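You operate a simulated robot arm through the tools that you are given. There is no shell and no other tool.

You run a simulated robot arm. Do the job below in one go: nothing can be reset, and whatever is moved stays where it is left.

Task
Power the small marker up and mark the block in its drawer.
Fine: leave it switched on, drawer in.
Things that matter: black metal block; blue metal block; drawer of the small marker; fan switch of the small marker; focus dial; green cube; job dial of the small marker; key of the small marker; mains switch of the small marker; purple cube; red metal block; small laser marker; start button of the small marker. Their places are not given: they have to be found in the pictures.

Only the result counts: the job must be done as asked and must still hold three seconds after the hand-in. Knocking over, shifting, dropping, spilling or breaking anything else fails it.

Robot
A 6-joint arm with a two-finger gripper, fixed in place. Base frame: the origin is on the floor under the middle of its stand, x ahead of it, y to its left, z up; the work surface is at about z = 0.8. Units: m, rad, N and s.
It reaches about 1.572 m from its shoulder. Its first joint turns from -2.897 to 2.897 rad. Payload 2.45 kg.
The tool frame sits at the grasp point between the pads (the TCP): z along the fingers, y along the line on which they close. The tips reach 0.02 m beyond it. The gripper opens to 0.14 m; its body begins 0.168 m behind the TCP.
Orientation is told as [roll, pitch, yaw] about the base's x, y, z axes, in that order, counted from this pose: with the fingers straight down and closing along the base's y, the tool's x points along the base's -x, its y along +y and its z along -z.

Tools
- The arm moves only by the tool step_arm. Its argument "moves" is a list that holds one entry, the list of rows, each a list of 7 numbers: the shift along the base's x, y, z in units of 30 mm (1.0 is 30 mm), then the turn, a rotation vector about the base's x, y, z in units of 6 degrees (1.0 is 6 degrees), then the finger opening in m, from 0 to 0.14. In form: [[[x, y, z, rx, ry, rz, jaw], ...]]. A call has 1 to 20 rows; each row shifts and turns the commanded pose from where the row before left it. A call with a number of a shift or a turn outside -1 to 1 is refused whole. A row lasts 0.2 s, in which the tool goes at most 0.05 m and 0.15 rad; a call with a longer step from one row to the next is refused whole, and so is a gripper value outside its range. Where a pose cannot be reached the arm comes as near as it can. A force on the tool above 90 N (or 10 N above the force at the start of the call, whichever is more), or a blocked arm, ends the call early, and 0.2 s more pass. Each finger travels about 0.045 m/s and halts on what it meets, pressing with about 39 N; the grip force reading is that of the motor and also rises with nothing between the fingers. The clock runs only during rows and for 0.2 s after the last one: add rows that do not move to give the fingers time. The reply holds the time, the measured pose of the TCP, the force on the tool along the base axes, the opening and the grip force, in the units named above and with some noise, with the torque about the TCP (base axes, N m) and any sound that the robot's microphone picked up.
- Cameras (640 x 400 px; columns grow to the right, rows downward): "scene" is fixed at [0.4009, -0.5014, 1.7463]; the picture's right is [0.88, -0.48, 0.00], its down [-0.24, -0.45, -0.86] and it looks along [0.41, 0.76, -0.51] (base axes); focal length 375 px, centre (320, 200). "wrist" rides on the gripper at [0.078, 0.011, -0.209] in the tool frame; the picture's right is [-0.14, 0.99, 0.00], its down [-0.92, -0.13, -0.37] and it looks along [-0.36, -0.05, 0.93] (tool axes); focal length 280 px, centre (320, 200).
- camera(camera): a new picture of that camera. It takes no simulated time.
- pixel_to_xyz(camera, pixels): there is no depth. For up to 12 entries [column, row, z] of the newest picture of that camera ("zoom" is the newest enlarged one), the place [x, y] in the base frame at which the ray of that pixel passes the height z, good to about 0.002 m. It takes no simulated time.
- enlarge(camera, box): a new picture of the part [left, top, right, bottom] of that camera's present view, enlarged. It takes no simulated time.
- close_job(): hands the job in; it is judged then, once.

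Leave the gripper open and the arm clear of the work at the hand-in unless told otherwise.

The tools are called as name(argument=value, ...) on one line, values as JSON. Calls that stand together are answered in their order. step_arm: Moves the arm, as the interface text tells. Its arguments: {"type":"object","properties":{"moves":{"type":"array","items":{"type":"array","items":{"type":"array","items":{"type":"number"}}}}},"required":["moves"]} The other tools are called the same way: camera (camera) takes a picture; pixel_to_xyz (camera, pixels) gives the place at which the rays of pixels pass given heights; enlarge (camera, box) takes an enlarged picture of a part of a camera's view; close_job () hands the job in.

At the start:

```text
t: 0.0
tool_pos: [0.6183, 0.3058, 1.3267]
ee_rot: [0.001, 0.001, -0.001]
force: [0.6, 0.8, 0.1]
ft_torque: [-0.02, 0.01, -0.02]
finger_gap: 0.14
grasp_force: 0.0
```

scene: 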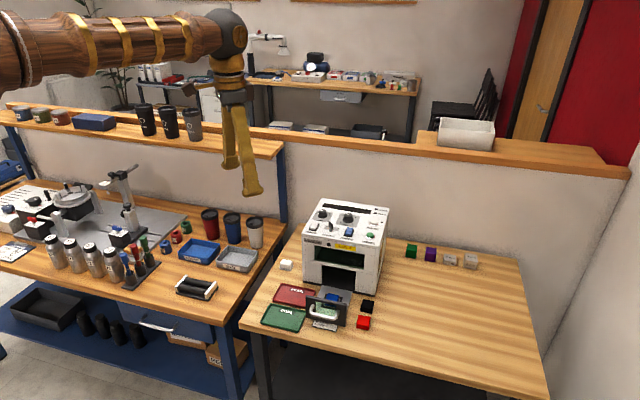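
wrist: 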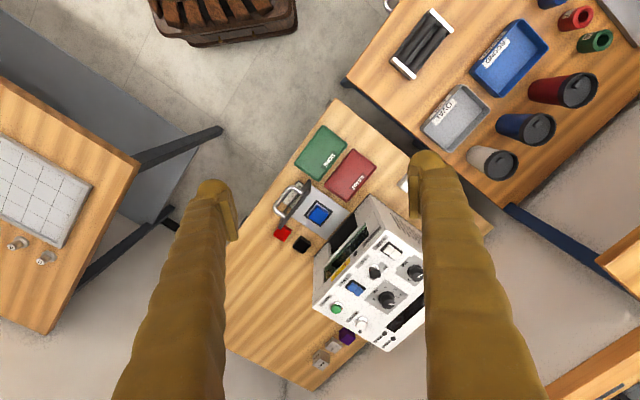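

I see the small white laser marker near scene pixel (345,245), with its drawer open and the blue block in it. I'll enlarge both views of it to find the controls.

enlarge(camera="scene", box=[240, 190, 420, 340])

enlarge(camera="wrist", box=[260, 160, 440, 360])

```text
2.67 times, centred on (330, 265) of scene
```

zoom: 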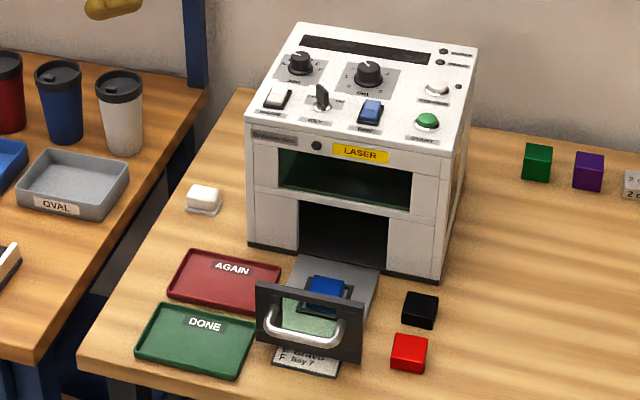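

```text
2.00 times, centred on (350, 260) of wrist
```

zoom: 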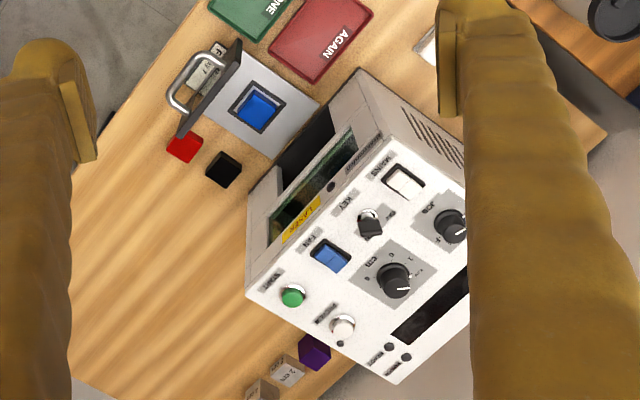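

I see a top panel with a white mains rocker, key, blue fan rocker, green start, two dials, and a card under the drawer's handle. I'll enlarge the card and the panel to read the labels.

enlarge(camera="scene", box=[300, 290, 360, 335])

enlarge(camera="scene", box=[305, 195, 395, 250])

enlarge(camera="wrist", box=[310, 220, 430, 350])

enlarge(camera="wrist", box=[265, 170, 365, 250])

```text
8.89 times, centred on (330, 312) of scene
```

zoom: 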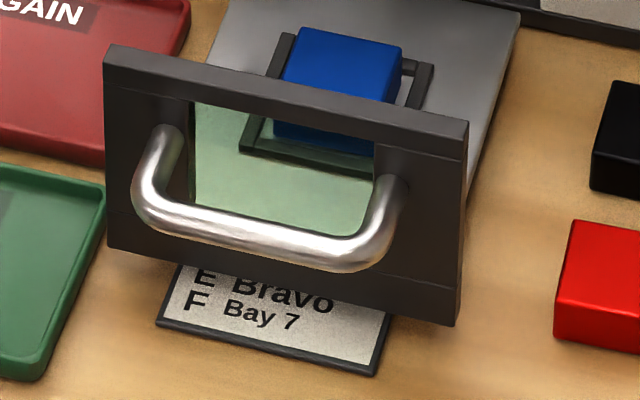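

```text
7.11 times, centred on (350, 222) of scene
```

zoom: 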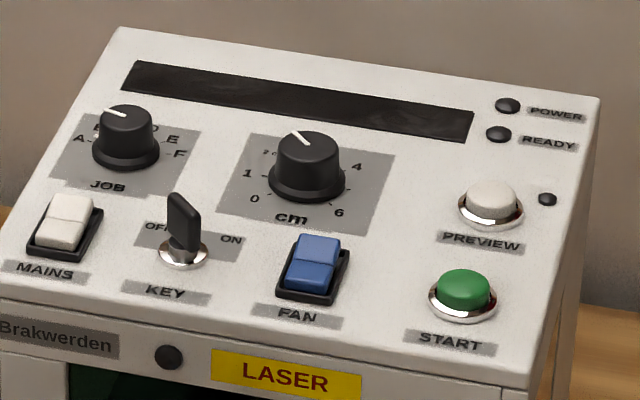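

```text
3.08 times, centred on (370, 285) of wrist
```

zoom: 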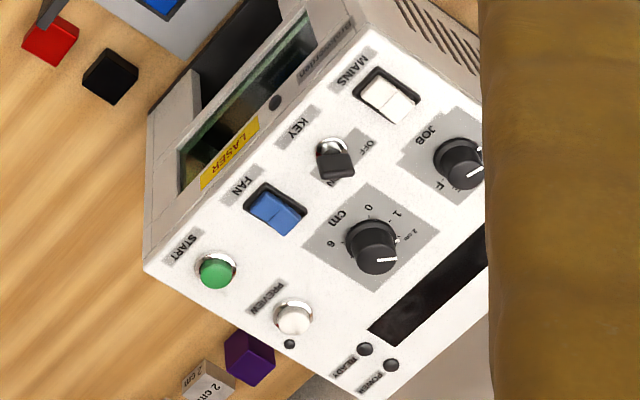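

```text
5.00 times, centred on (315, 210) of wrist
```

zoom: 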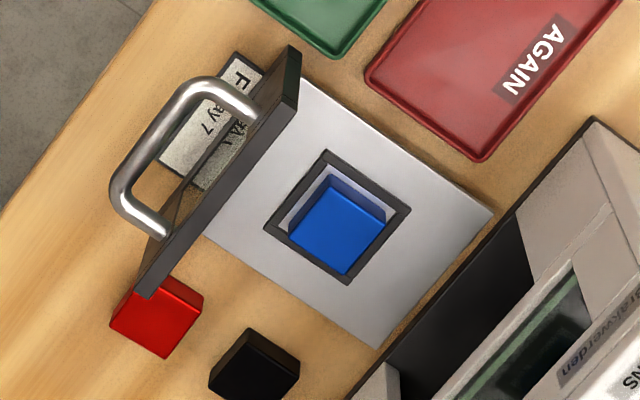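

The card under the drawer lists jobs (E Bravo, F Bay 7 visible). The panel shows everything off. I'll measure positions: machine base corners at table height, and panel corners at guessed heights.

pixel_to_xyz(camera="scene", pixels=[[303.5, 282, 0.8], [375, 295, 0.8], [302.5, 235, 1.0], [302.5, 235, 1.05], [378, 250, 1.0], [378, 250, 1.05], [321, 199, 1.05], [389, 208, 1.05], [333, 298, 0.8], [363, 323, 0.8], [367, 307, 0.82], [412, 250, 0.82]])

enlarge(camera="scene", box=[390, 230, 490, 290])

enlarge(camera="scene", box=[315, 198, 375, 230])

```text
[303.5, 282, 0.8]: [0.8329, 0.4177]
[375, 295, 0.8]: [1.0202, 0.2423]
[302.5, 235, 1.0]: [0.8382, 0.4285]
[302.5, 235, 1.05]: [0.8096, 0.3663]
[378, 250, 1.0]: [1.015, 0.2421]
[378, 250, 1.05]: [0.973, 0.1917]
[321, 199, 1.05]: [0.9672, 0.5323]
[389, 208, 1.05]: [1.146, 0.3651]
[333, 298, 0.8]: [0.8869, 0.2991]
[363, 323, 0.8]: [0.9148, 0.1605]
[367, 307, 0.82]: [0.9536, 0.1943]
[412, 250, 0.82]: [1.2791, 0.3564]
```

```text
6.40 times, centred on (440, 260) of scene
```

zoom: 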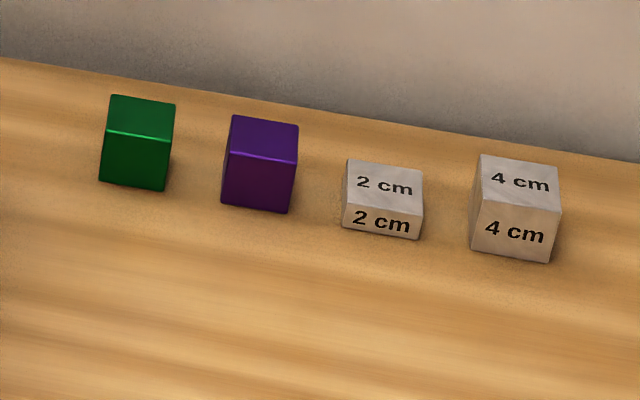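

```text
10.67 times, centred on (345, 214) of scene
```

zoom: 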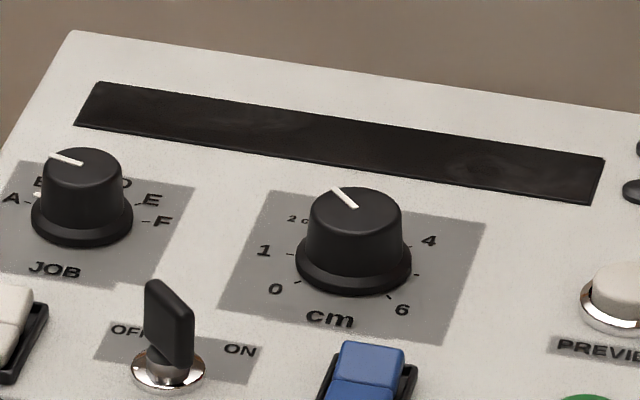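

The gauges show 2 cm and 4 cm; the focus dial is marked in cm. The machine is turned about 45°, with its panel near z≈1.01. I'll move the gripper above the panel at z≈1.25, turned 45°, for a closer view.

step_arm(moves=[[[0.906, 0.117, -0.214, 0, 0, 0.625, 0.14], [0.906, 0.117, -0.214, 0, 0, 0.625, 0.14], [0.906, 0.117, -0.214, 0, 0, 0.625, 0.14], [0.906, 0.117, -0.214, 0, 0, 0.625, 0.14], [0.906, 0.117, -0.214, 0, 0, 0.625, 0.14], [0.906, 0.117, -0.214, 0, 0, 0.625, 0.14], [0.906, 0.117, -0.214, 0, 0, 0.625, 0.14], [0.906, 0.117, -0.214, 0, 0, 0.625, 0.14], [0.906, 0.117, -0.214, 0, 0, 0.625, 0.14], [0.906, 0.117, -0.214, 0, 0, 0.625, 0.14], [0.906, 0.117, -0.214, 0, 0, 0.625, 0.14], [0.906, 0.117, -0.214, 0, 0, 0.625, 0.14], [0, 0, 0, 0, 0, 0, 0.14], [0, 0, 0, 0, 0, 0, 0.14]]])

camera(camera="wrist")

camera(camera="scene")

```text
t: 3.0
tool_pos: [0.9449, 0.3504, 1.2494]
ee_rot: [-0.001, -0.001, 0.785]
force: [-1.0, 0.2, -0.3]
ft_torque: [0.03, -0.02, 0.01]
finger_gap: 0.1398
grasp_force: 0.2
```

```text
taken
```

wrist: 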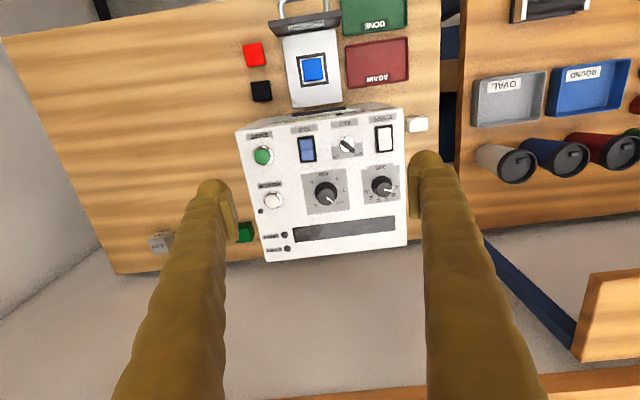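

```text
taken
```

scene: 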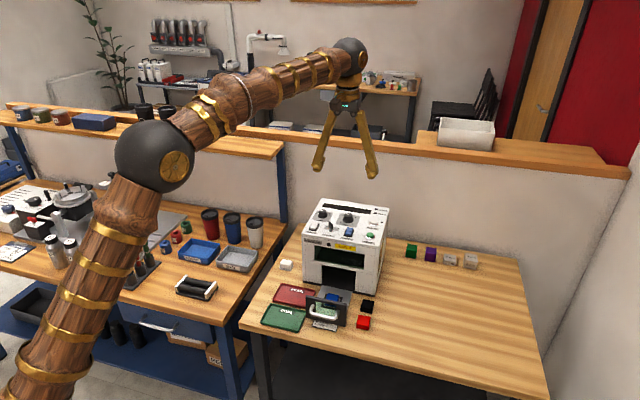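

Now the panel is in view between the fingers at wrist pixels (240–405, 110–260). I'll enlarge it.

enlarge(camera="wrist", box=[235, 105, 415, 265])

enlarge(camera="wrist", box=[295, 160, 410, 220])

enlarge(camera="wrist", box=[260, 0, 360, 110])

```text
2.50 times, centred on (325, 185) of wrist
```

zoom: 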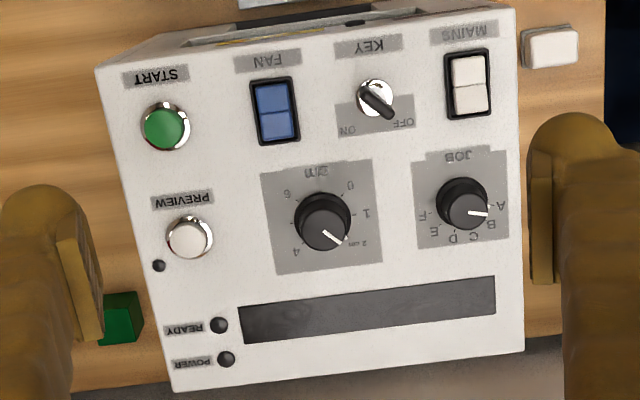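

```text
5.57 times, centred on (352, 190) of wrist
```

zoom: 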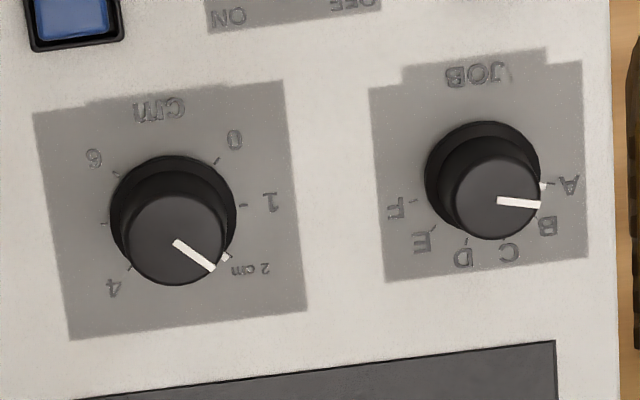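

```text
3.64 times, centred on (310, 55) of wrist
```

zoom: 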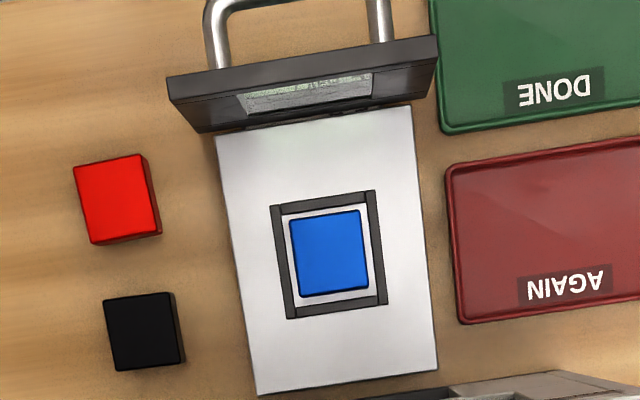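

The job dial's mark sits at A and the focus dial's at 2 cm; the key is on OFF. I'll triangulate the block top and panel features using both cameras.

pixel_to_xyz(camera="scene", pixels=[[332.8, 297.0, 0.83], [332.8, 297.0, 0.87], [370.3, 234.5, 1.0], [370.3, 234.5, 1.04], [314.6, 225.6, 1.0], [314.6, 225.6, 1.04], [349.3, 231.2, 1.0], [349.3, 231.2, 1.04], [374.9, 213.1, 1.0], [374.9, 213.1, 1.04], [376.4, 209, 1.0], [376.4, 209, 1.04]])

pixel_to_xyz(camera="wrist", pixels=[[312.75, 69.6, 0.83], [312.75, 69.6, 0.87], [263.4, 156.2, 1.0], [263.4, 156.2, 1.04], [384.6, 138.2, 1.0], [384.6, 138.2, 1.04], [307.4, 149, 1.0], [307.4, 149, 1.04], [284.6, 235, 1.0], [284.6, 235, 1.04], [287.4, 248.6, 1.0], [287.4, 248.6, 1.04]])

```text
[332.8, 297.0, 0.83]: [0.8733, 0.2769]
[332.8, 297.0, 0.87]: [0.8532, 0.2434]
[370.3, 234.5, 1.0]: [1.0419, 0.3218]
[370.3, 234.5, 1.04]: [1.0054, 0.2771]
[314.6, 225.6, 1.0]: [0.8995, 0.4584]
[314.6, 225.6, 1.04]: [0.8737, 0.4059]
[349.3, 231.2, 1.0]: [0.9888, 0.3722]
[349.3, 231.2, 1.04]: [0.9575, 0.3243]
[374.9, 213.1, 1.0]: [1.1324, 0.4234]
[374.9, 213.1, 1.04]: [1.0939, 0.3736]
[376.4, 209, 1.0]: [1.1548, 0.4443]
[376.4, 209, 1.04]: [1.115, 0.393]
```

```text
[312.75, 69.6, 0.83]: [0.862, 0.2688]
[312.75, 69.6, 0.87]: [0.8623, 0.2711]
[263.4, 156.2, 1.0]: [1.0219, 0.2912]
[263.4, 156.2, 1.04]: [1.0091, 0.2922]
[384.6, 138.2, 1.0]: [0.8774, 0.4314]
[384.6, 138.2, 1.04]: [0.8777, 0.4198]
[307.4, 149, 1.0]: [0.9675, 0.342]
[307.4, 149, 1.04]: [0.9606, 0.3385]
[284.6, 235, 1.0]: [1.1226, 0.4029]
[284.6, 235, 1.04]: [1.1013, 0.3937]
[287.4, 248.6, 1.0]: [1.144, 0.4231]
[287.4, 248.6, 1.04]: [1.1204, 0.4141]
```

The panel is flat near z≈1.02 with buttons topping at ≈1.03. The block's top is roughly z≈0.84. I'll move in front of the machine and lower for a closer look at the drawer and block height.

step_arm(moves=[[[-0.733, -0.717, 0, 0, 0, 0, 0.14], [-0.733, -0.717, 0, 0, 0, 0, 0.14], [-0.733, -0.717, 0, 0, 0, 0, 0.14], [-0.733, -0.717, 0, 0, 0, 0, 0.14], [-0.733, -0.717, 0, 0, 0, 0, 0.14], [-0.733, -0.717, 0, 0, 0, 0, 0.14], [0, 0, -0.943, 0, 0, 0, 0.14], [0, 0, -0.943, 0, 0, 0, 0.14], [0, 0, -0.943, 0, 0, 0, 0.14], [0, 0, -0.943, 0, 0, 0, 0.14], [0, 0, -0.943, 0, 0, 0, 0.14], [0, 0, -0.943, 0, 0, 0, 0.14], [0, 0, -0.943, 0, 0, 0, 0.14], [0, 0, 0, 0, 0, 0, 0.14], [0, 0, 0, 0, 0, 0, 0.14]]])

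camera(camera="wrist")

camera(camera="scene")

```text
t: 6.2
tool_pos: [0.8156, 0.2199, 1.0507]
ee_rot: [0.002, 0.001, 0.786]
force: [-0.1, 0.3, -0.4]
ft_torque: [0.03, 0.03, 0.01]
finger_gap: 0.14
grasp_force: 0.1
```

```text
taken
```

wrist: 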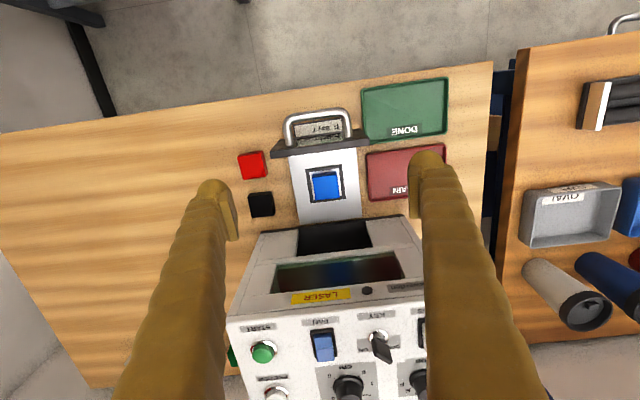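

```text
taken
```

scene: 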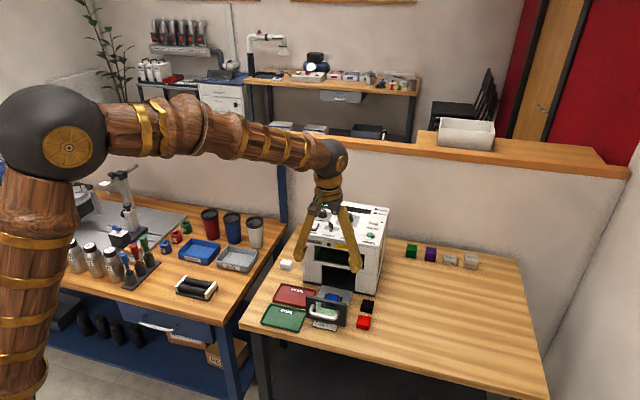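

I have a view of the drawer with the blue block at wrist (326,185). I'll enlarge the drawer area in both cameras.

enlarge(camera="wrist", box=[270, 100, 380, 225])

enlarge(camera="scene", box=[300, 280, 380, 335])

enlarge(camera="wrist", box=[225, 140, 285, 225])

```text
3.20 times, centred on (325, 162) of wrist
```

zoom: 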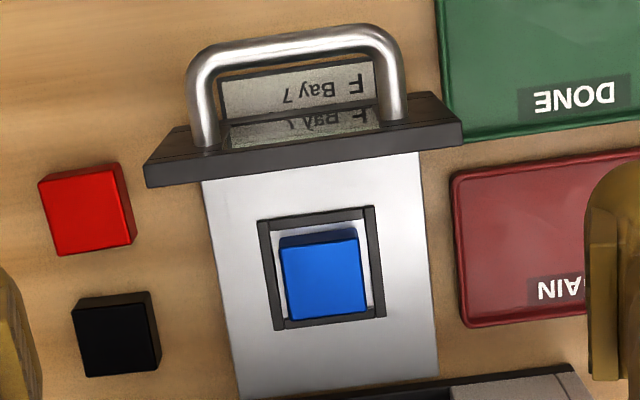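

```text
7.27 times, centred on (340, 308) of scene
```

zoom: 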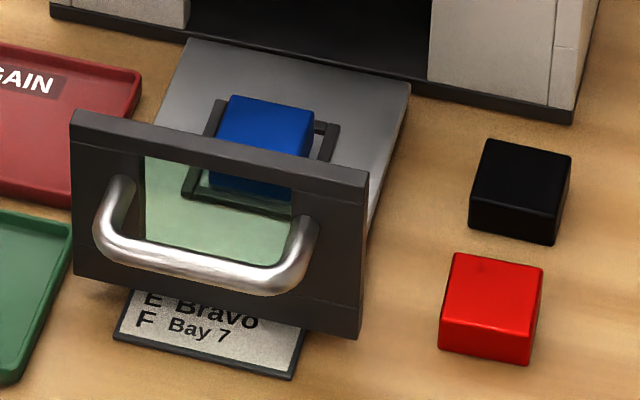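

```text
4.71 times, centred on (255, 182) of wrist
```

zoom: 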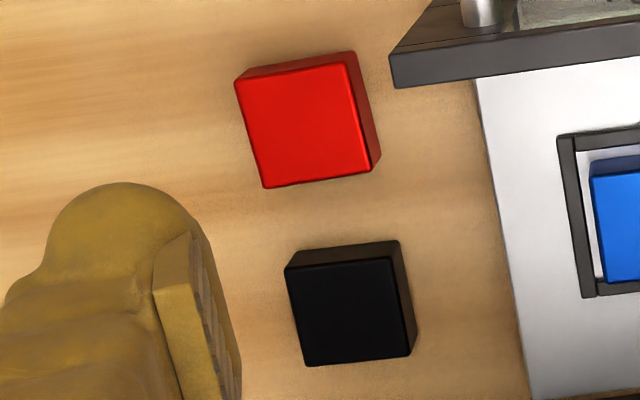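

I need the block's height to check the focus dial. I'll enlarge the red/black blocks and the blue block strongly in the scene camera.

enlarge(camera="scene", box=[350, 295, 382, 335])

enlarge(camera="scene", box=[316, 286, 348, 310])

enlarge(camera="wrist", box=[300, 155, 350, 215])

```text
10.00 times, centred on (366, 315) of scene
```

zoom: 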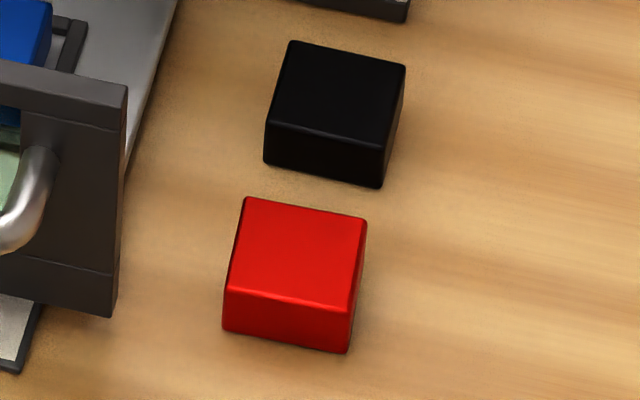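

```text
16.00 times, centred on (332, 298) of scene
```

zoom: 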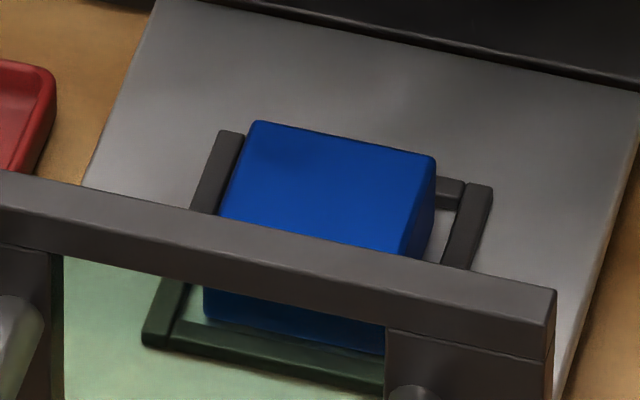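

```text
6.67 times, centred on (325, 185) of wrist
```

zoom: 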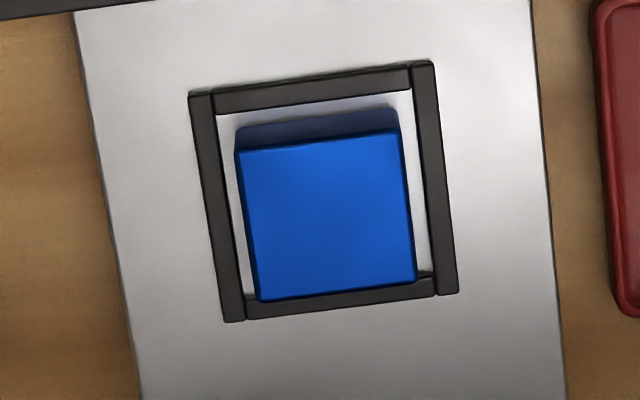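

Now I'll triangulate the block's top corners and front bottom corners from both views.

pixel_to_xyz(camera="wrist", pixels=[[312.4, 177.8, 0.83], [312.4, 177.8, 0.85], [312.4, 174.2, 0.81], [312.4, 174.2, 0.83], [336.7, 174.2, 0.83], [336.7, 174.2, 0.85], [336.2, 171.05, 0.81], [336.2, 171.05, 0.83], [339.5, 197, 0.83], [339.5, 197, 0.85], [315.7, 200, 0.83], [315.7, 200, 0.85]])

pixel_to_xyz(camera="scene", pixels=[[327.8, 293.1, 0.83], [327.8, 293.1, 0.85], [339.2, 295.4, 0.83], [339.2, 295.4, 0.85], [324.75, 305.2, 0.81], [324.75, 305.2, 0.83], [336.1, 307.6, 0.81], [336.1, 307.6, 0.83]])

```text
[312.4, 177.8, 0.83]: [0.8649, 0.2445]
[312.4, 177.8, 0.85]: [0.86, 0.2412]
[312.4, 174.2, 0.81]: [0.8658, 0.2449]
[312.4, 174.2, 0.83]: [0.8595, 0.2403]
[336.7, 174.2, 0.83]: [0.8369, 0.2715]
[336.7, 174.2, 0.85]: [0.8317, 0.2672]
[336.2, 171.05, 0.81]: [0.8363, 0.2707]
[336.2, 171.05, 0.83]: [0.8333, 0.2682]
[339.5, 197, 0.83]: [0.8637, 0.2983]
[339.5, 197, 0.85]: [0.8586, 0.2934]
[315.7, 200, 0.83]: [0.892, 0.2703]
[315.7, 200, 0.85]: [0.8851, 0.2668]
```

```text
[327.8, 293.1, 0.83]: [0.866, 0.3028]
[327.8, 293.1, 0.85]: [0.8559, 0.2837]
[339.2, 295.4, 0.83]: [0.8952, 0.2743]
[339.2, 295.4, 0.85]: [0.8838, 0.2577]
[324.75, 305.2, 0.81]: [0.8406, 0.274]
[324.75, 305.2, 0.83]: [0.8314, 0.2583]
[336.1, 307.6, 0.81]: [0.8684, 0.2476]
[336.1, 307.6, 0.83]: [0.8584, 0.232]
```

The block measures about 4×4 cm wide, bottom z≈0.817, top z≈0.837 — so 2 cm tall, matching the focus dial's 2 cm. Now I'll locate the drawer plate and handle.

pixel_to_xyz(camera="wrist", pixels=[[270.9, 158.4, 0.84], [270.9, 158.4, 0.88], [369.4, 145.3, 0.84], [369.4, 145.3, 0.88], [315.6, 115.6, 0.82], [315.6, 115.6, 0.86]])

pixel_to_xyz(camera="scene", pixels=[[346.75, 303.5, 0.84], [346.75, 303.5, 0.88], [306.2, 295.1, 0.84], [306.2, 295.1, 0.88], [324.2, 317.8, 0.82], [324.2, 317.8, 0.86]])

enlarge(camera="wrist", box=[225, 210, 430, 345])

```text
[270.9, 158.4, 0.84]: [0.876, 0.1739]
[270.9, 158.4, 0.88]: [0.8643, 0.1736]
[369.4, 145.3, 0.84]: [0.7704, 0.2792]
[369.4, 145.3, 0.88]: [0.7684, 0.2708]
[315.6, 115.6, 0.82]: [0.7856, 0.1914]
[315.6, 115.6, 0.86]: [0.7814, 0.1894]
```

```text
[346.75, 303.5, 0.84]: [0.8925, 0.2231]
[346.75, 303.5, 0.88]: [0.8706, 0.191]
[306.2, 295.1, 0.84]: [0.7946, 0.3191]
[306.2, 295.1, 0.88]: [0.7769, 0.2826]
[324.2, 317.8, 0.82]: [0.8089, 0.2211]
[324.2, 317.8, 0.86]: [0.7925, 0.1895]
```

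```text
2.96 times, centred on (328, 278) of wrist
```

zoom: 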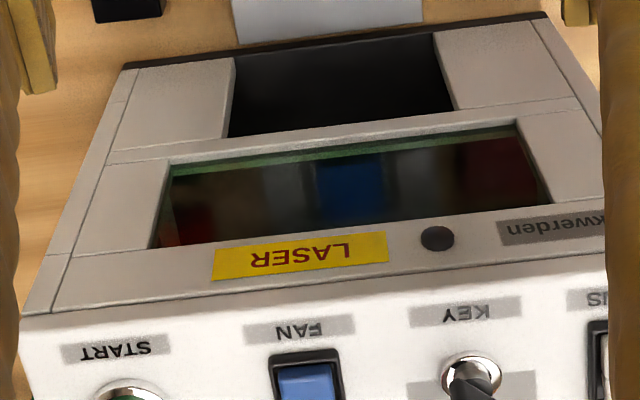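

The plate's top is at z≈0.90 and its rear face about 0.16 m from the machine's front; the handle bar is near (0.781, 0.189, 0.865). I'll close the fingers, back off from the drawer, tilt 30° so the fingers point forward-down, and go down in front of the handle.

step_arm(moves=[[[-0.56, -0.536, 0, 0.707, -0.707, 0, 0.0], [-0.56, -0.536, 0, 0.707, -0.707, 0, 0.0], [-0.56, -0.536, 0, 0.707, -0.707, 0, 0.0], [-0.56, -0.536, 0, 0.707, -0.707, 0, 0.0], [-0.56, -0.536, 0, 0.707, -0.707, 0, 0.0], [0, 0, -0.8, 0, 0, 0, 0.0], [0, 0, -0.8, 0, 0, 0, 0.0], [0, 0, -0.8, 0, 0, 0, 0.0], [0, 0, -0.8, 0, 0, 0, 0.0], [0, 0, -0.8, 0, 0, 0, 0.0], [0, 0, 0, 0, 0, 0, 0.0], [0, 0, 0, 0, 0, 0, 0.0]]])

camera(camera="wrist")

camera(camera="scene")

```text
t: 8.8
tool_pos: [0.7299, 0.14, 0.9317]
ee_rot: [0.0, -0.521, 0.787]
force: [0.1, -0.1, 1.0]
ft_torque: [0.02, 0.02, 0.01]
finger_gap: 0.0003
grasp_force: 30.0
```

```text
taken
```

wrist: 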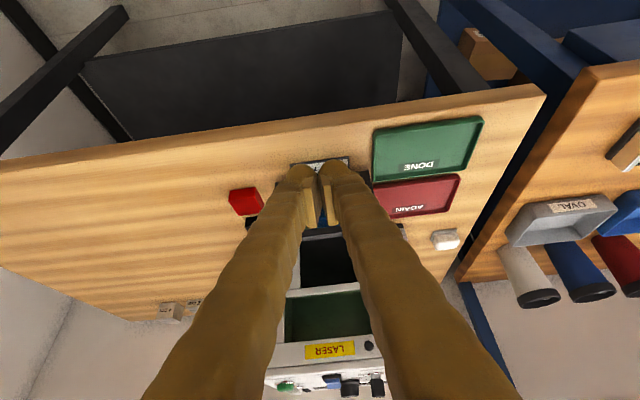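

```text
taken
```

scene: 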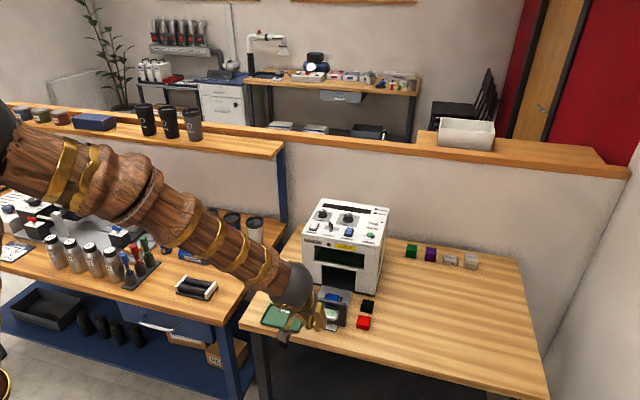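

The fingers are closed and tilted in front of the drawer. I'll enlarge to judge the tips versus the handle.

enlarge(camera="wrist", box=[270, 140, 390, 240])

enlarge(camera="scene", box=[260, 260, 390, 350])

```text
4.00 times, centred on (330, 190) of wrist
```

zoom: 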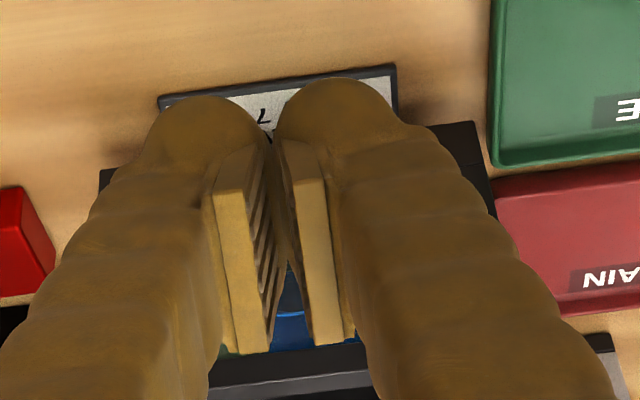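

```text
4.44 times, centred on (325, 305) of scene
```

zoom: 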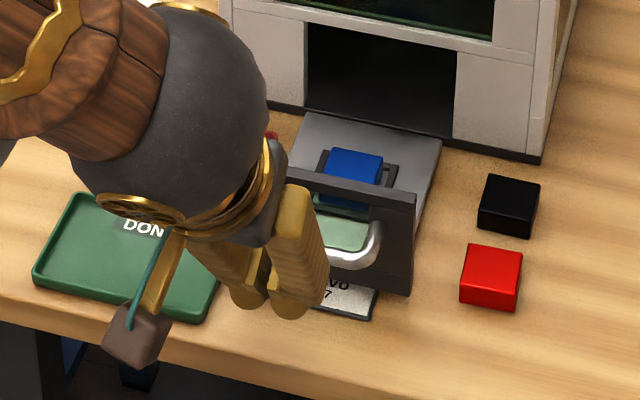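

The tips are centred before the handle. I'll lower 6 cm to put the fingertips just below handle height, then push forward (+x,+y) slowly.

step_arm(moves=[[[0, 0, -0.67, 0, 0, 0, 0.0], [0, 0, -0.67, 0, 0, 0, 0.0], [0, 0, -0.67, 0, 0, 0, 0.0], [0.354, 0.354, 0, 0, 0, 0, 0.0], [0.354, 0.354, 0, 0, 0, 0, 0.0], [0.354, 0.354, 0, 0, 0, 0, 0.0], [0.354, 0.354, 0, 0, 0, 0, 0.0], [0.354, 0.354, 0, 0, 0, 0, 0.0], [0.354, 0.354, 0, 0, 0, 0, 0.0], [0, 0, 0, 0, 0, 0, 0.0]]])

enlarge(camera="scene", box=[260, 260, 390, 350])

camera(camera="wrist")

```text
t: 11.0
tool_pos: [0.7939, 0.2038, 0.8701]
ee_rot: [-0.001, -0.523, 0.786]
force: [-0.3, -0.4, 0.0]
ft_torque: [-0.02, 0.01, 0.0]
finger_gap: 0.0
grasp_force: 29.3
```

```text
4.44 times, centred on (325, 305) of scene
```

zoom: 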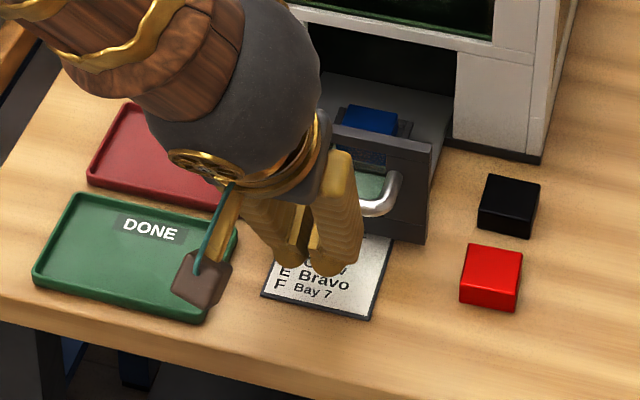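

```text
taken
```

wrist: 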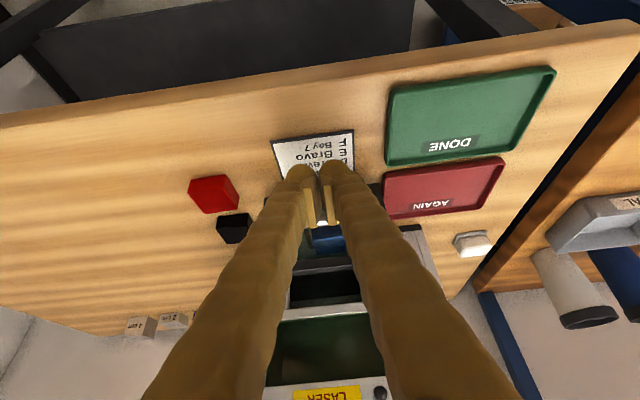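

The drawer is sliding in smoothly with almost no force. I'll keep pushing.

step_arm(moves=[[[0.354, 0.354, 0, 0, 0, 0, 0.0], [0.354, 0.354, 0, 0, 0, 0, 0.0], [0.354, 0.354, 0, 0, 0, 0, 0.0], [0.354, 0.354, 0, 0, 0, 0, 0.0], [0.354, 0.354, 0, 0, 0, 0, 0.0], [0.354, 0.354, 0, 0, 0, 0, 0.0], [0, 0, 0, 0, 0, 0, 0.0]]])

enlarge(camera="scene", box=[280, 190, 420, 340])

```text
t: 12.6
tool_pos: [0.8582, 0.2664, 0.8704]
ee_rot: [0.001, -0.523, 0.785]
force: [1.2, -0.4, -0.3]
ft_torque: [0.01, 0.0, 0.03]
finger_gap: 0.0
grasp_force: 29.9
```

```text
2.67 times, centred on (350, 265) of scene
```

zoom: 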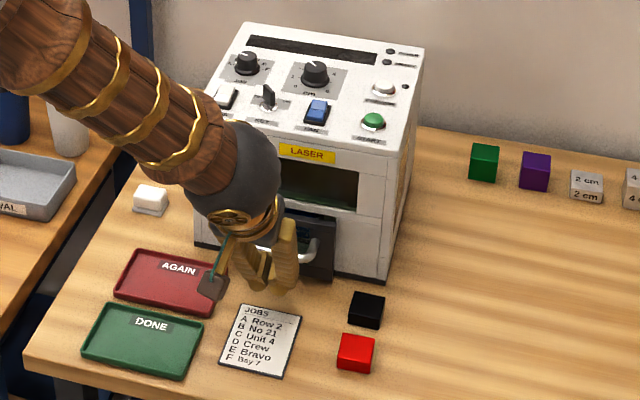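

The jobs card reads A Row 2, B No 21, C Unit 4, D Crew, E Bravo, F Bay 7. The task names no job, so the dial stays. The plate is near the front; I'll finish pushing in small steps until it stops.

step_arm(moves=[[[0.19, 0.19, 0, 0, 0, 0, 0.0], [0.19, 0.19, 0, 0, 0, 0, 0.0], [0.19, 0.19, 0, 0, 0, 0, 0.0], [0.19, 0.19, 0, 0, 0, 0, 0.0], [0, 0, 0, 0, 0, 0, 0.0]]])

enlarge(camera="scene", box=[310, 230, 400, 310])

```text
t: 13.5
tool_pos: [0.8721, 0.2831, 0.8621]
ee_rot: [0.006, -0.513, 0.783]
force: [-1.8, -1.0, -6.0]
ft_torque: [-0.12, 0.01, -0.05]
finger_gap: 0.0
grasp_force: 29.8
stopped in row 4: the force on the tool passed its limit at 104 N (the readings are from after the stop); the commanded pose is now the measured one
```

```text
5.00 times, centred on (355, 270) of scene
```

zoom: 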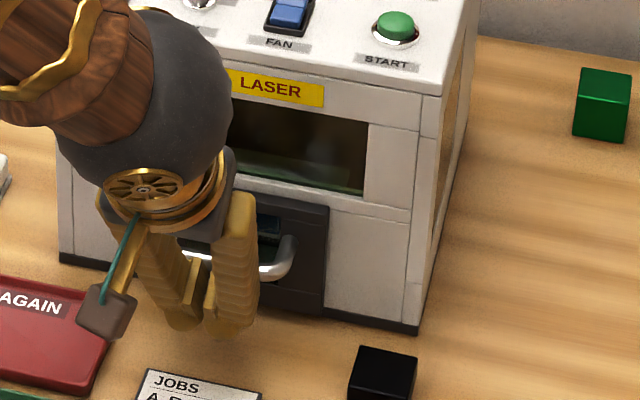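

The push met the end stop and the plate looks flush. I'll back away from the handle, then raise and look.

step_arm(moves=[[[-0.3, -0.3, 0, 0, 0, 0, 0.0], [-0.6, -0.6, 0, 0, 0, 0, 0.0], [-0.6, -0.6, 0, 0, 0, 0, 0.0], [-0.6, -0.6, 0, 0, 0, 0, 0.0], [-0.6, -0.6, 0, 0, 0, 0, 0.0], [0, 0, 0.9, 0, 0, 0, 0.0], [0, 0, 0.9, 0, 0, 0, 0.0], [0, 0, 0.9, 0, 0, 0, 0.0], [0, 0, 0.9, 0, 0, 0, 0.0], [0, 0, 0.9, 0, 0, 0, 0.0], [0, 0, 0.9, 0, 0, 0, 0.0], [0, 0, 0, 0, 0, 0, 0.0]]])

enlarge(camera="scene", box=[250, 190, 410, 330])

camera(camera="wrist")

```text
t: 16.1
tool_pos: [0.7915, 0.2019, 1.0263]
ee_rot: [0.007, -0.512, 0.784]
force: [0.5, 0.4, -0.3]
ft_torque: [-0.03, 0.03, 0.04]
finger_gap: 0.0002
grasp_force: 29.4
```

```text
2.86 times, centred on (330, 260) of scene
```

zoom: 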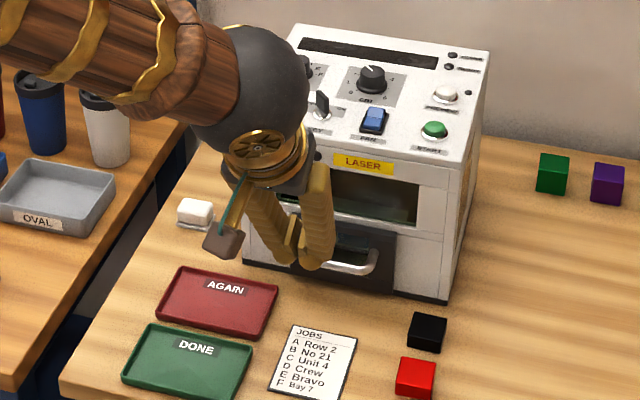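

```text
taken
```

wrist: 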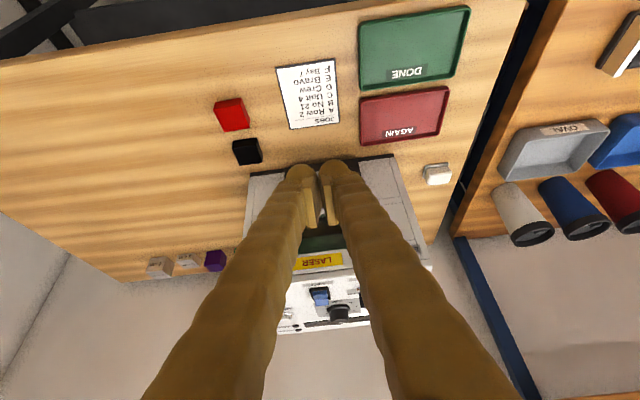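

The drawer is in. Now I'll raise, return the gripper to vertical, open it and hover over the key/mains area for a close view.

step_arm(moves=[[[0, 0, 0.825, -0.69, 0.69, 0, 0.14], [0, 0, 0.825, -0.69, 0.69, 0, 0.14], [0, 0, 0.825, -0.69, 0.69, 0, 0.14], [0, 0, 0.825, -0.69, 0.69, 0, 0.14], [0, 0, 0.825, -0.69, 0.69, 0, 0.14], [0.445, 0.686, 0, 0, 0, 0, 0.14], [0.445, 0.686, 0, 0, 0, 0, 0.14], [0.445, 0.686, 0, 0, 0, 0, 0.14], [0.445, 0.686, 0, 0, 0, 0, 0.14], [0.445, 0.686, 0, 0, 0, 0, 0.14], [0.445, 0.686, 0, 0, 0, 0, 0.14], [0.445, 0.686, 0, 0, 0, 0, 0.14], [0, 0, 0, 0, 0, 0, 0.14], [0, 0, 0, 0, 0, 0, 0.14]]])

camera(camera="wrist")

enlarge(camera="scene", box=[290, 230, 400, 310])

```text
t: 19.1
tool_pos: [0.884, 0.3469, 1.1488]
ee_rot: [0.004, -0.001, 0.784]
force: [0.4, 0.7, -0.9]
ft_torque: [0.02, -0.04, 0.02]
finger_gap: 0.1398
grasp_force: 0.1
```

```text
taken
```

wrist: 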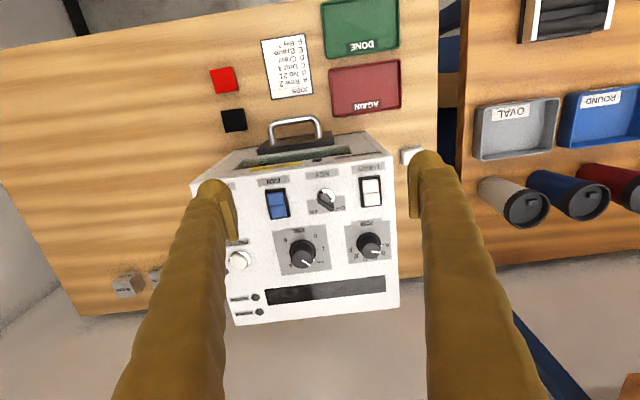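

```text
5.00 times, centred on (345, 270) of scene
```

zoom: 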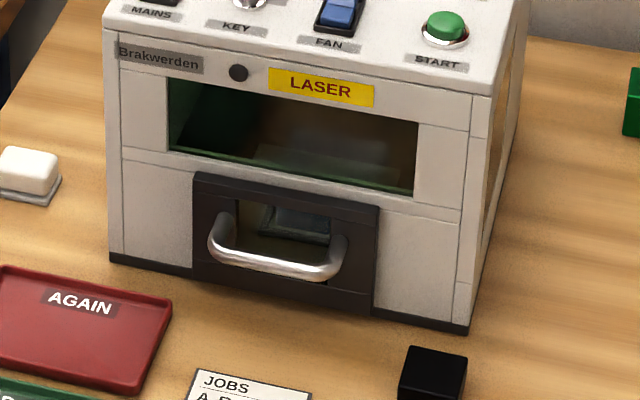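

The drawer's plate sits against the front. Now I enlarge the rockers and key in the wrist view.

enlarge(camera="wrist", box=[255, 160, 395, 230])

enlarge(camera="wrist", box=[305, 165, 395, 225])

enlarge(camera="scene", box=[305, 215, 360, 245])

```text
4.57 times, centred on (325, 195) of wrist
```

zoom: 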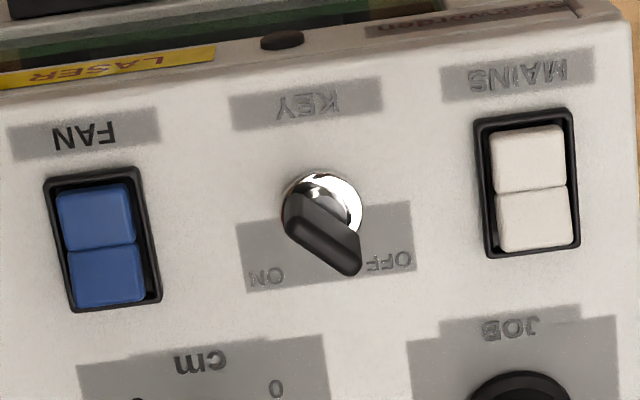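

```text
6.67 times, centred on (350, 195) of wrist
```

zoom: 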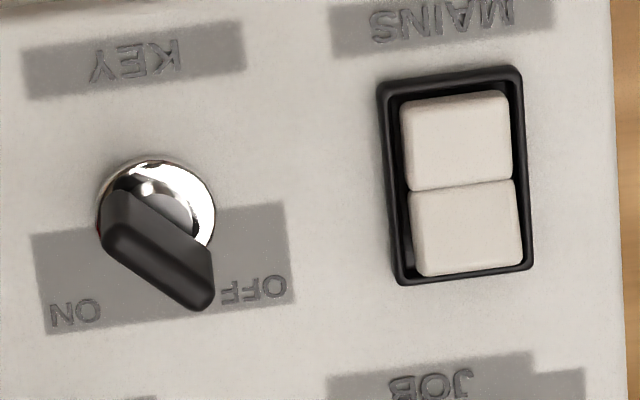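

```text
11.64 times, centred on (332, 230) of scene
```

zoom: 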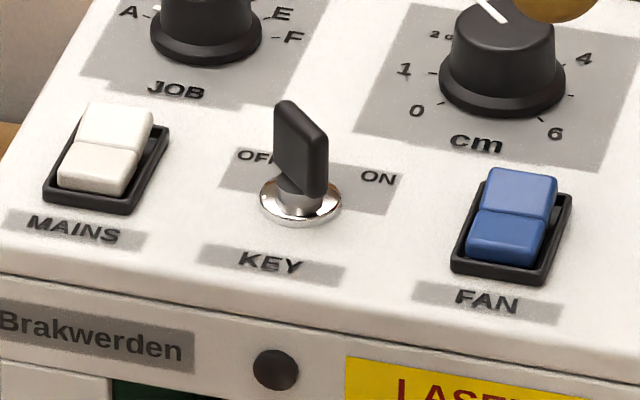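

Both rockers show the rear half raised (front half down = off), so the rear half must be pressed. The key blade points at OFF; ON is ~90° clockwise seen from above. I'll get coordinates of these from both cameras.

pixel_to_xyz(camera="wrist", pixels=[[325.4, 196.8, 1.02], [325.7, 204.3, 1.04], [325.7, 204.3, 1.06], [318.0, 200.0, 1.05], [333.0, 210.5, 1.05], [340.2, 208.5, 1.02], [313.2, 211.8, 1.02], [371.5, 196.5, 1.03], [370.8, 186, 1.03], [277.5, 220, 1.03], [276, 206, 1.03], [371, 191.5, 1.03]])

pixel_to_xyz(camera="scene", pixels=[[330.8, 230.2, 1.02], [331.0, 222.7, 1.04], [331.0, 222.7, 1.06], [329.3, 221.4, 1.05], [333.0, 223.8, 1.05], [315.0, 223.5, 1.03], [313.3, 227.2, 1.03], [349.9, 229.0, 1.03], [348.4, 233.2, 1.03]])

```text
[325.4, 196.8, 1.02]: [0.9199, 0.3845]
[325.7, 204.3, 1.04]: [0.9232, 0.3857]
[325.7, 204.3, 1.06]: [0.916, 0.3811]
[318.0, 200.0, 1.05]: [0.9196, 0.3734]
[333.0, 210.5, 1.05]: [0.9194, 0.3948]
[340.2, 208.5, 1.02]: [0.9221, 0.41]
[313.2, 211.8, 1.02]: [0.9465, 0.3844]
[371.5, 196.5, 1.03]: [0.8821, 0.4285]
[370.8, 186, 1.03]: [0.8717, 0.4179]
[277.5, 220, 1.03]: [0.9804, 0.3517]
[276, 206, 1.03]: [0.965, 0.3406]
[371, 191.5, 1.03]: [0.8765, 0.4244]
```

```text
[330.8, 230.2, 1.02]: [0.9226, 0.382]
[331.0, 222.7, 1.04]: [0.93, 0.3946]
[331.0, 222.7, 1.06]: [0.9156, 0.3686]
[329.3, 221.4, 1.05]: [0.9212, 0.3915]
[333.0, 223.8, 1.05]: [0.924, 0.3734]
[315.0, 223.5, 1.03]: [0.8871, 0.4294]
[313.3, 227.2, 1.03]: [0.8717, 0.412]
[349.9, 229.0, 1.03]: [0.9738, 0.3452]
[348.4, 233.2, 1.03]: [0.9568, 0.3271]
```

The key axis is at about (0.921, 0.383), blade along y with its top at z≈1.05, ON toward +x. The mains' rear half is at about (0.885, 0.428), the fan's at (0.969, 0.342). I'll press the mains with one fingertip (the right one), keeping the other finger off the machine's left side. First I hover and check.

step_arm(moves=[[[-0.262, 0.809, 0, 0, 0, 0, 0.08], [-0.262, 0.809, 0, 0, 0, 0, 0.08], [-0.262, 0.809, 0, 0, 0, 0, 0.08], [-0.262, 0.809, 0, 0, 0, 0, 0.08], [-0.262, 0.809, 0, 0, 0, 0, 0.08], [0, 0, -0.71, 0, 0, 0, 0.08], [0, 0, -0.71, 0, 0, 0, 0.08], [0, 0, -0.71, 0, 0, 0, 0.08], [0, 0, 0, 0, 0, 0, 0.08], [0, 0, 0, 0, 0, 0, 0.08]]])

camera(camera="wrist")

camera(camera="scene")

enlarge(camera="scene", box=[270, 170, 390, 250])

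```text
t: 21.3
tool_pos: [0.8438, 0.4707, 1.0869]
ee_rot: [0.006, -0.001, 0.783]
force: [0.3, -0.2, -0.4]
ft_torque: [0.03, -0.03, 0.01]
finger_gap: 0.0798
grasp_force: 0.0
```

```text
taken
```

wrist: 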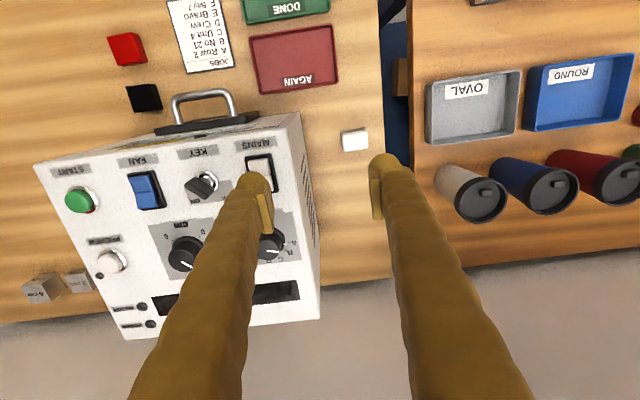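

```text
taken
```

scene: 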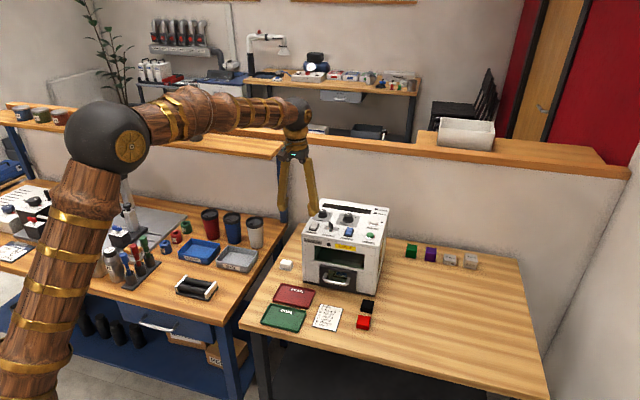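

```text
5.00 times, centred on (330, 210) of scene
```

zoom: 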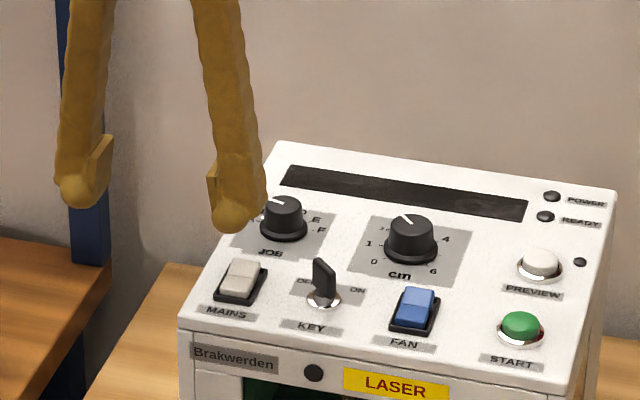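

The right fingertip hovers above the mains rocker. I'll check the ball-shaped tip's position from both cameras.

pixel_to_xyz(camera="scene", pixels=[[312.4, 213.6, 1.08], [312.2, 216.2, 1.067]])

enlarge(camera="wrist", box=[220, 140, 300, 200])

```text
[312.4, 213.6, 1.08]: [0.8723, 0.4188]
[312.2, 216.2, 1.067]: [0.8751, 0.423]
```

```text
6.67 times, centred on (260, 170) of wrist
```

zoom: 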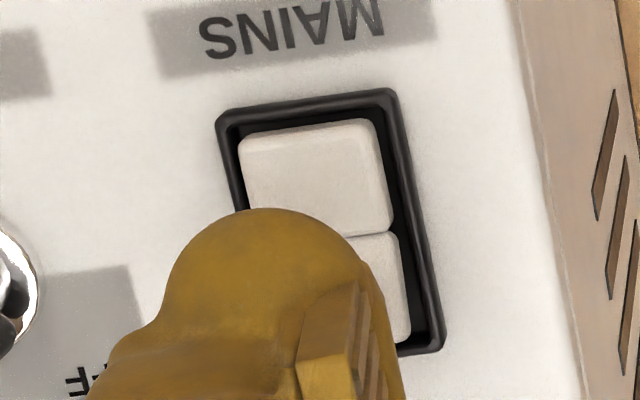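

Relative to the rocker, the tip sits over the rocker's midline, so I need about 1 cm more toward the rear. I'll shift and descend to just above it, then look.

step_arm(moves=[[[0.224, 0.224, 0, 0, 0, 0, 0.08], [0, 0, -0.27, 0, 0, 0, 0.08], [0, 0, -0.27, 0, 0, 0, 0.08], [0, 0, -0.27, 0, 0, 0, 0.08], [0, 0, 0, 0, 0, 0, 0.08], [0, 0, 0, 0, 0, 0, 0.08]]])

enlarge(camera="wrist", box=[220, 140, 300, 200])

enlarge(camera="scene", box=[295, 195, 355, 240])

```text
t: 22.7
tool_pos: [0.8519, 0.4742, 1.0617]
ee_rot: [0.005, -0.003, 0.783]
force: [-0.7, -0.1, -0.3]
ft_torque: [0.01, -0.01, -0.01]
finger_gap: 0.0797
grasp_force: 0.1
```

```text
6.67 times, centred on (260, 170) of wrist
```

zoom: 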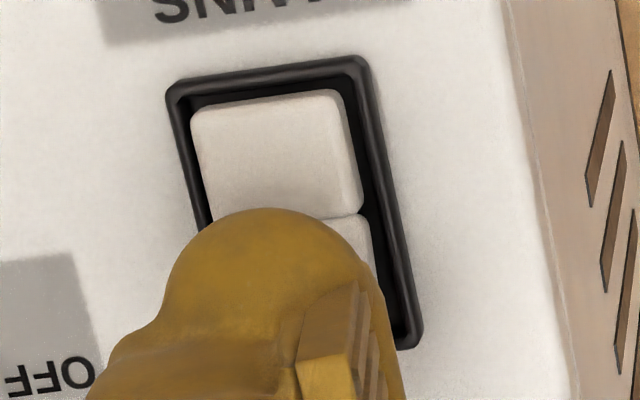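

```text
8.89 times, centred on (325, 218) of scene
```

zoom: 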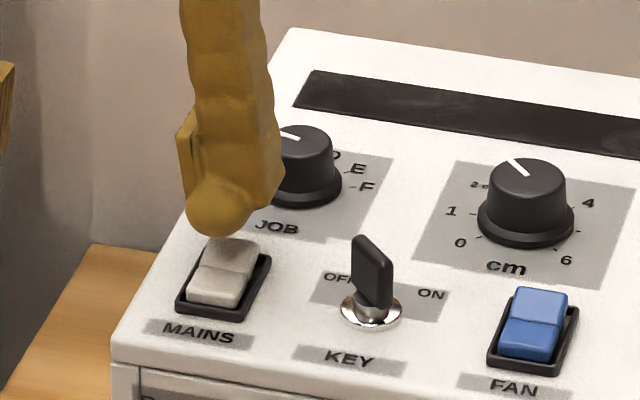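

The tip is just above the rear half of the mains. I'll check the distance to the job knob before pressing.

pixel_to_xyz(camera="scene", pixels=[[323.8, 217.0, 1.025], [323.3, 212.0, 1.05], [313.0, 219.5, 1.055], [314.5, 223.5, 1.035]])

```text
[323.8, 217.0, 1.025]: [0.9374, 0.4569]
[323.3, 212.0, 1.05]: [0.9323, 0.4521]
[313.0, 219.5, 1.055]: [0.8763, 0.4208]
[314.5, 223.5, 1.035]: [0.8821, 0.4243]
```

Clearance is fine (6.5 cm). I'll shift 4 mm rearward and press down in 3 mm steps.

step_arm(moves=[[[0.094, 0.094, 0, 0, 0, 0, 0.08], [0, 0, -0.1, 0, 0, 0, 0.08], [0, 0, -0.1, 0, 0, 0, 0.08], [0, 0, -0.1, 0, 0, 0, 0.08], [0, 0, -0.1, 0, 0, 0, 0.08], [0, 0, 0, 0, 0, 0, 0.08]]])

enlarge(camera="scene", box=[295, 195, 385, 240])

```text
t: 24.1
tool_pos: [0.8538, 0.479, 1.0488]
ee_rot: [0.006, -0.001, 0.785]
force: [0.4, -0.3, 1.4]
ft_torque: [0.0, 0.0, 0.01]
finger_gap: 0.0796
grasp_force: 0.1
```

```text
7.11 times, centred on (340, 218) of scene
```

zoom: 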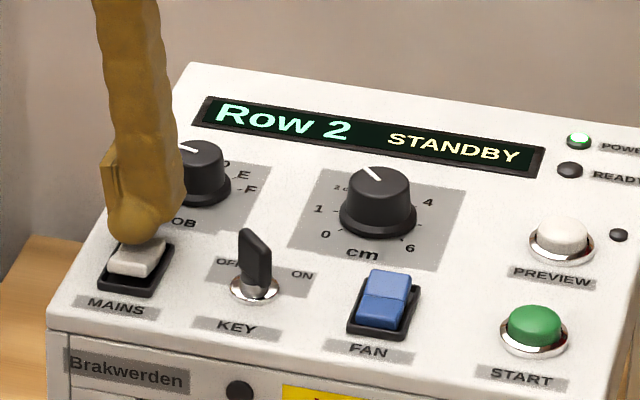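

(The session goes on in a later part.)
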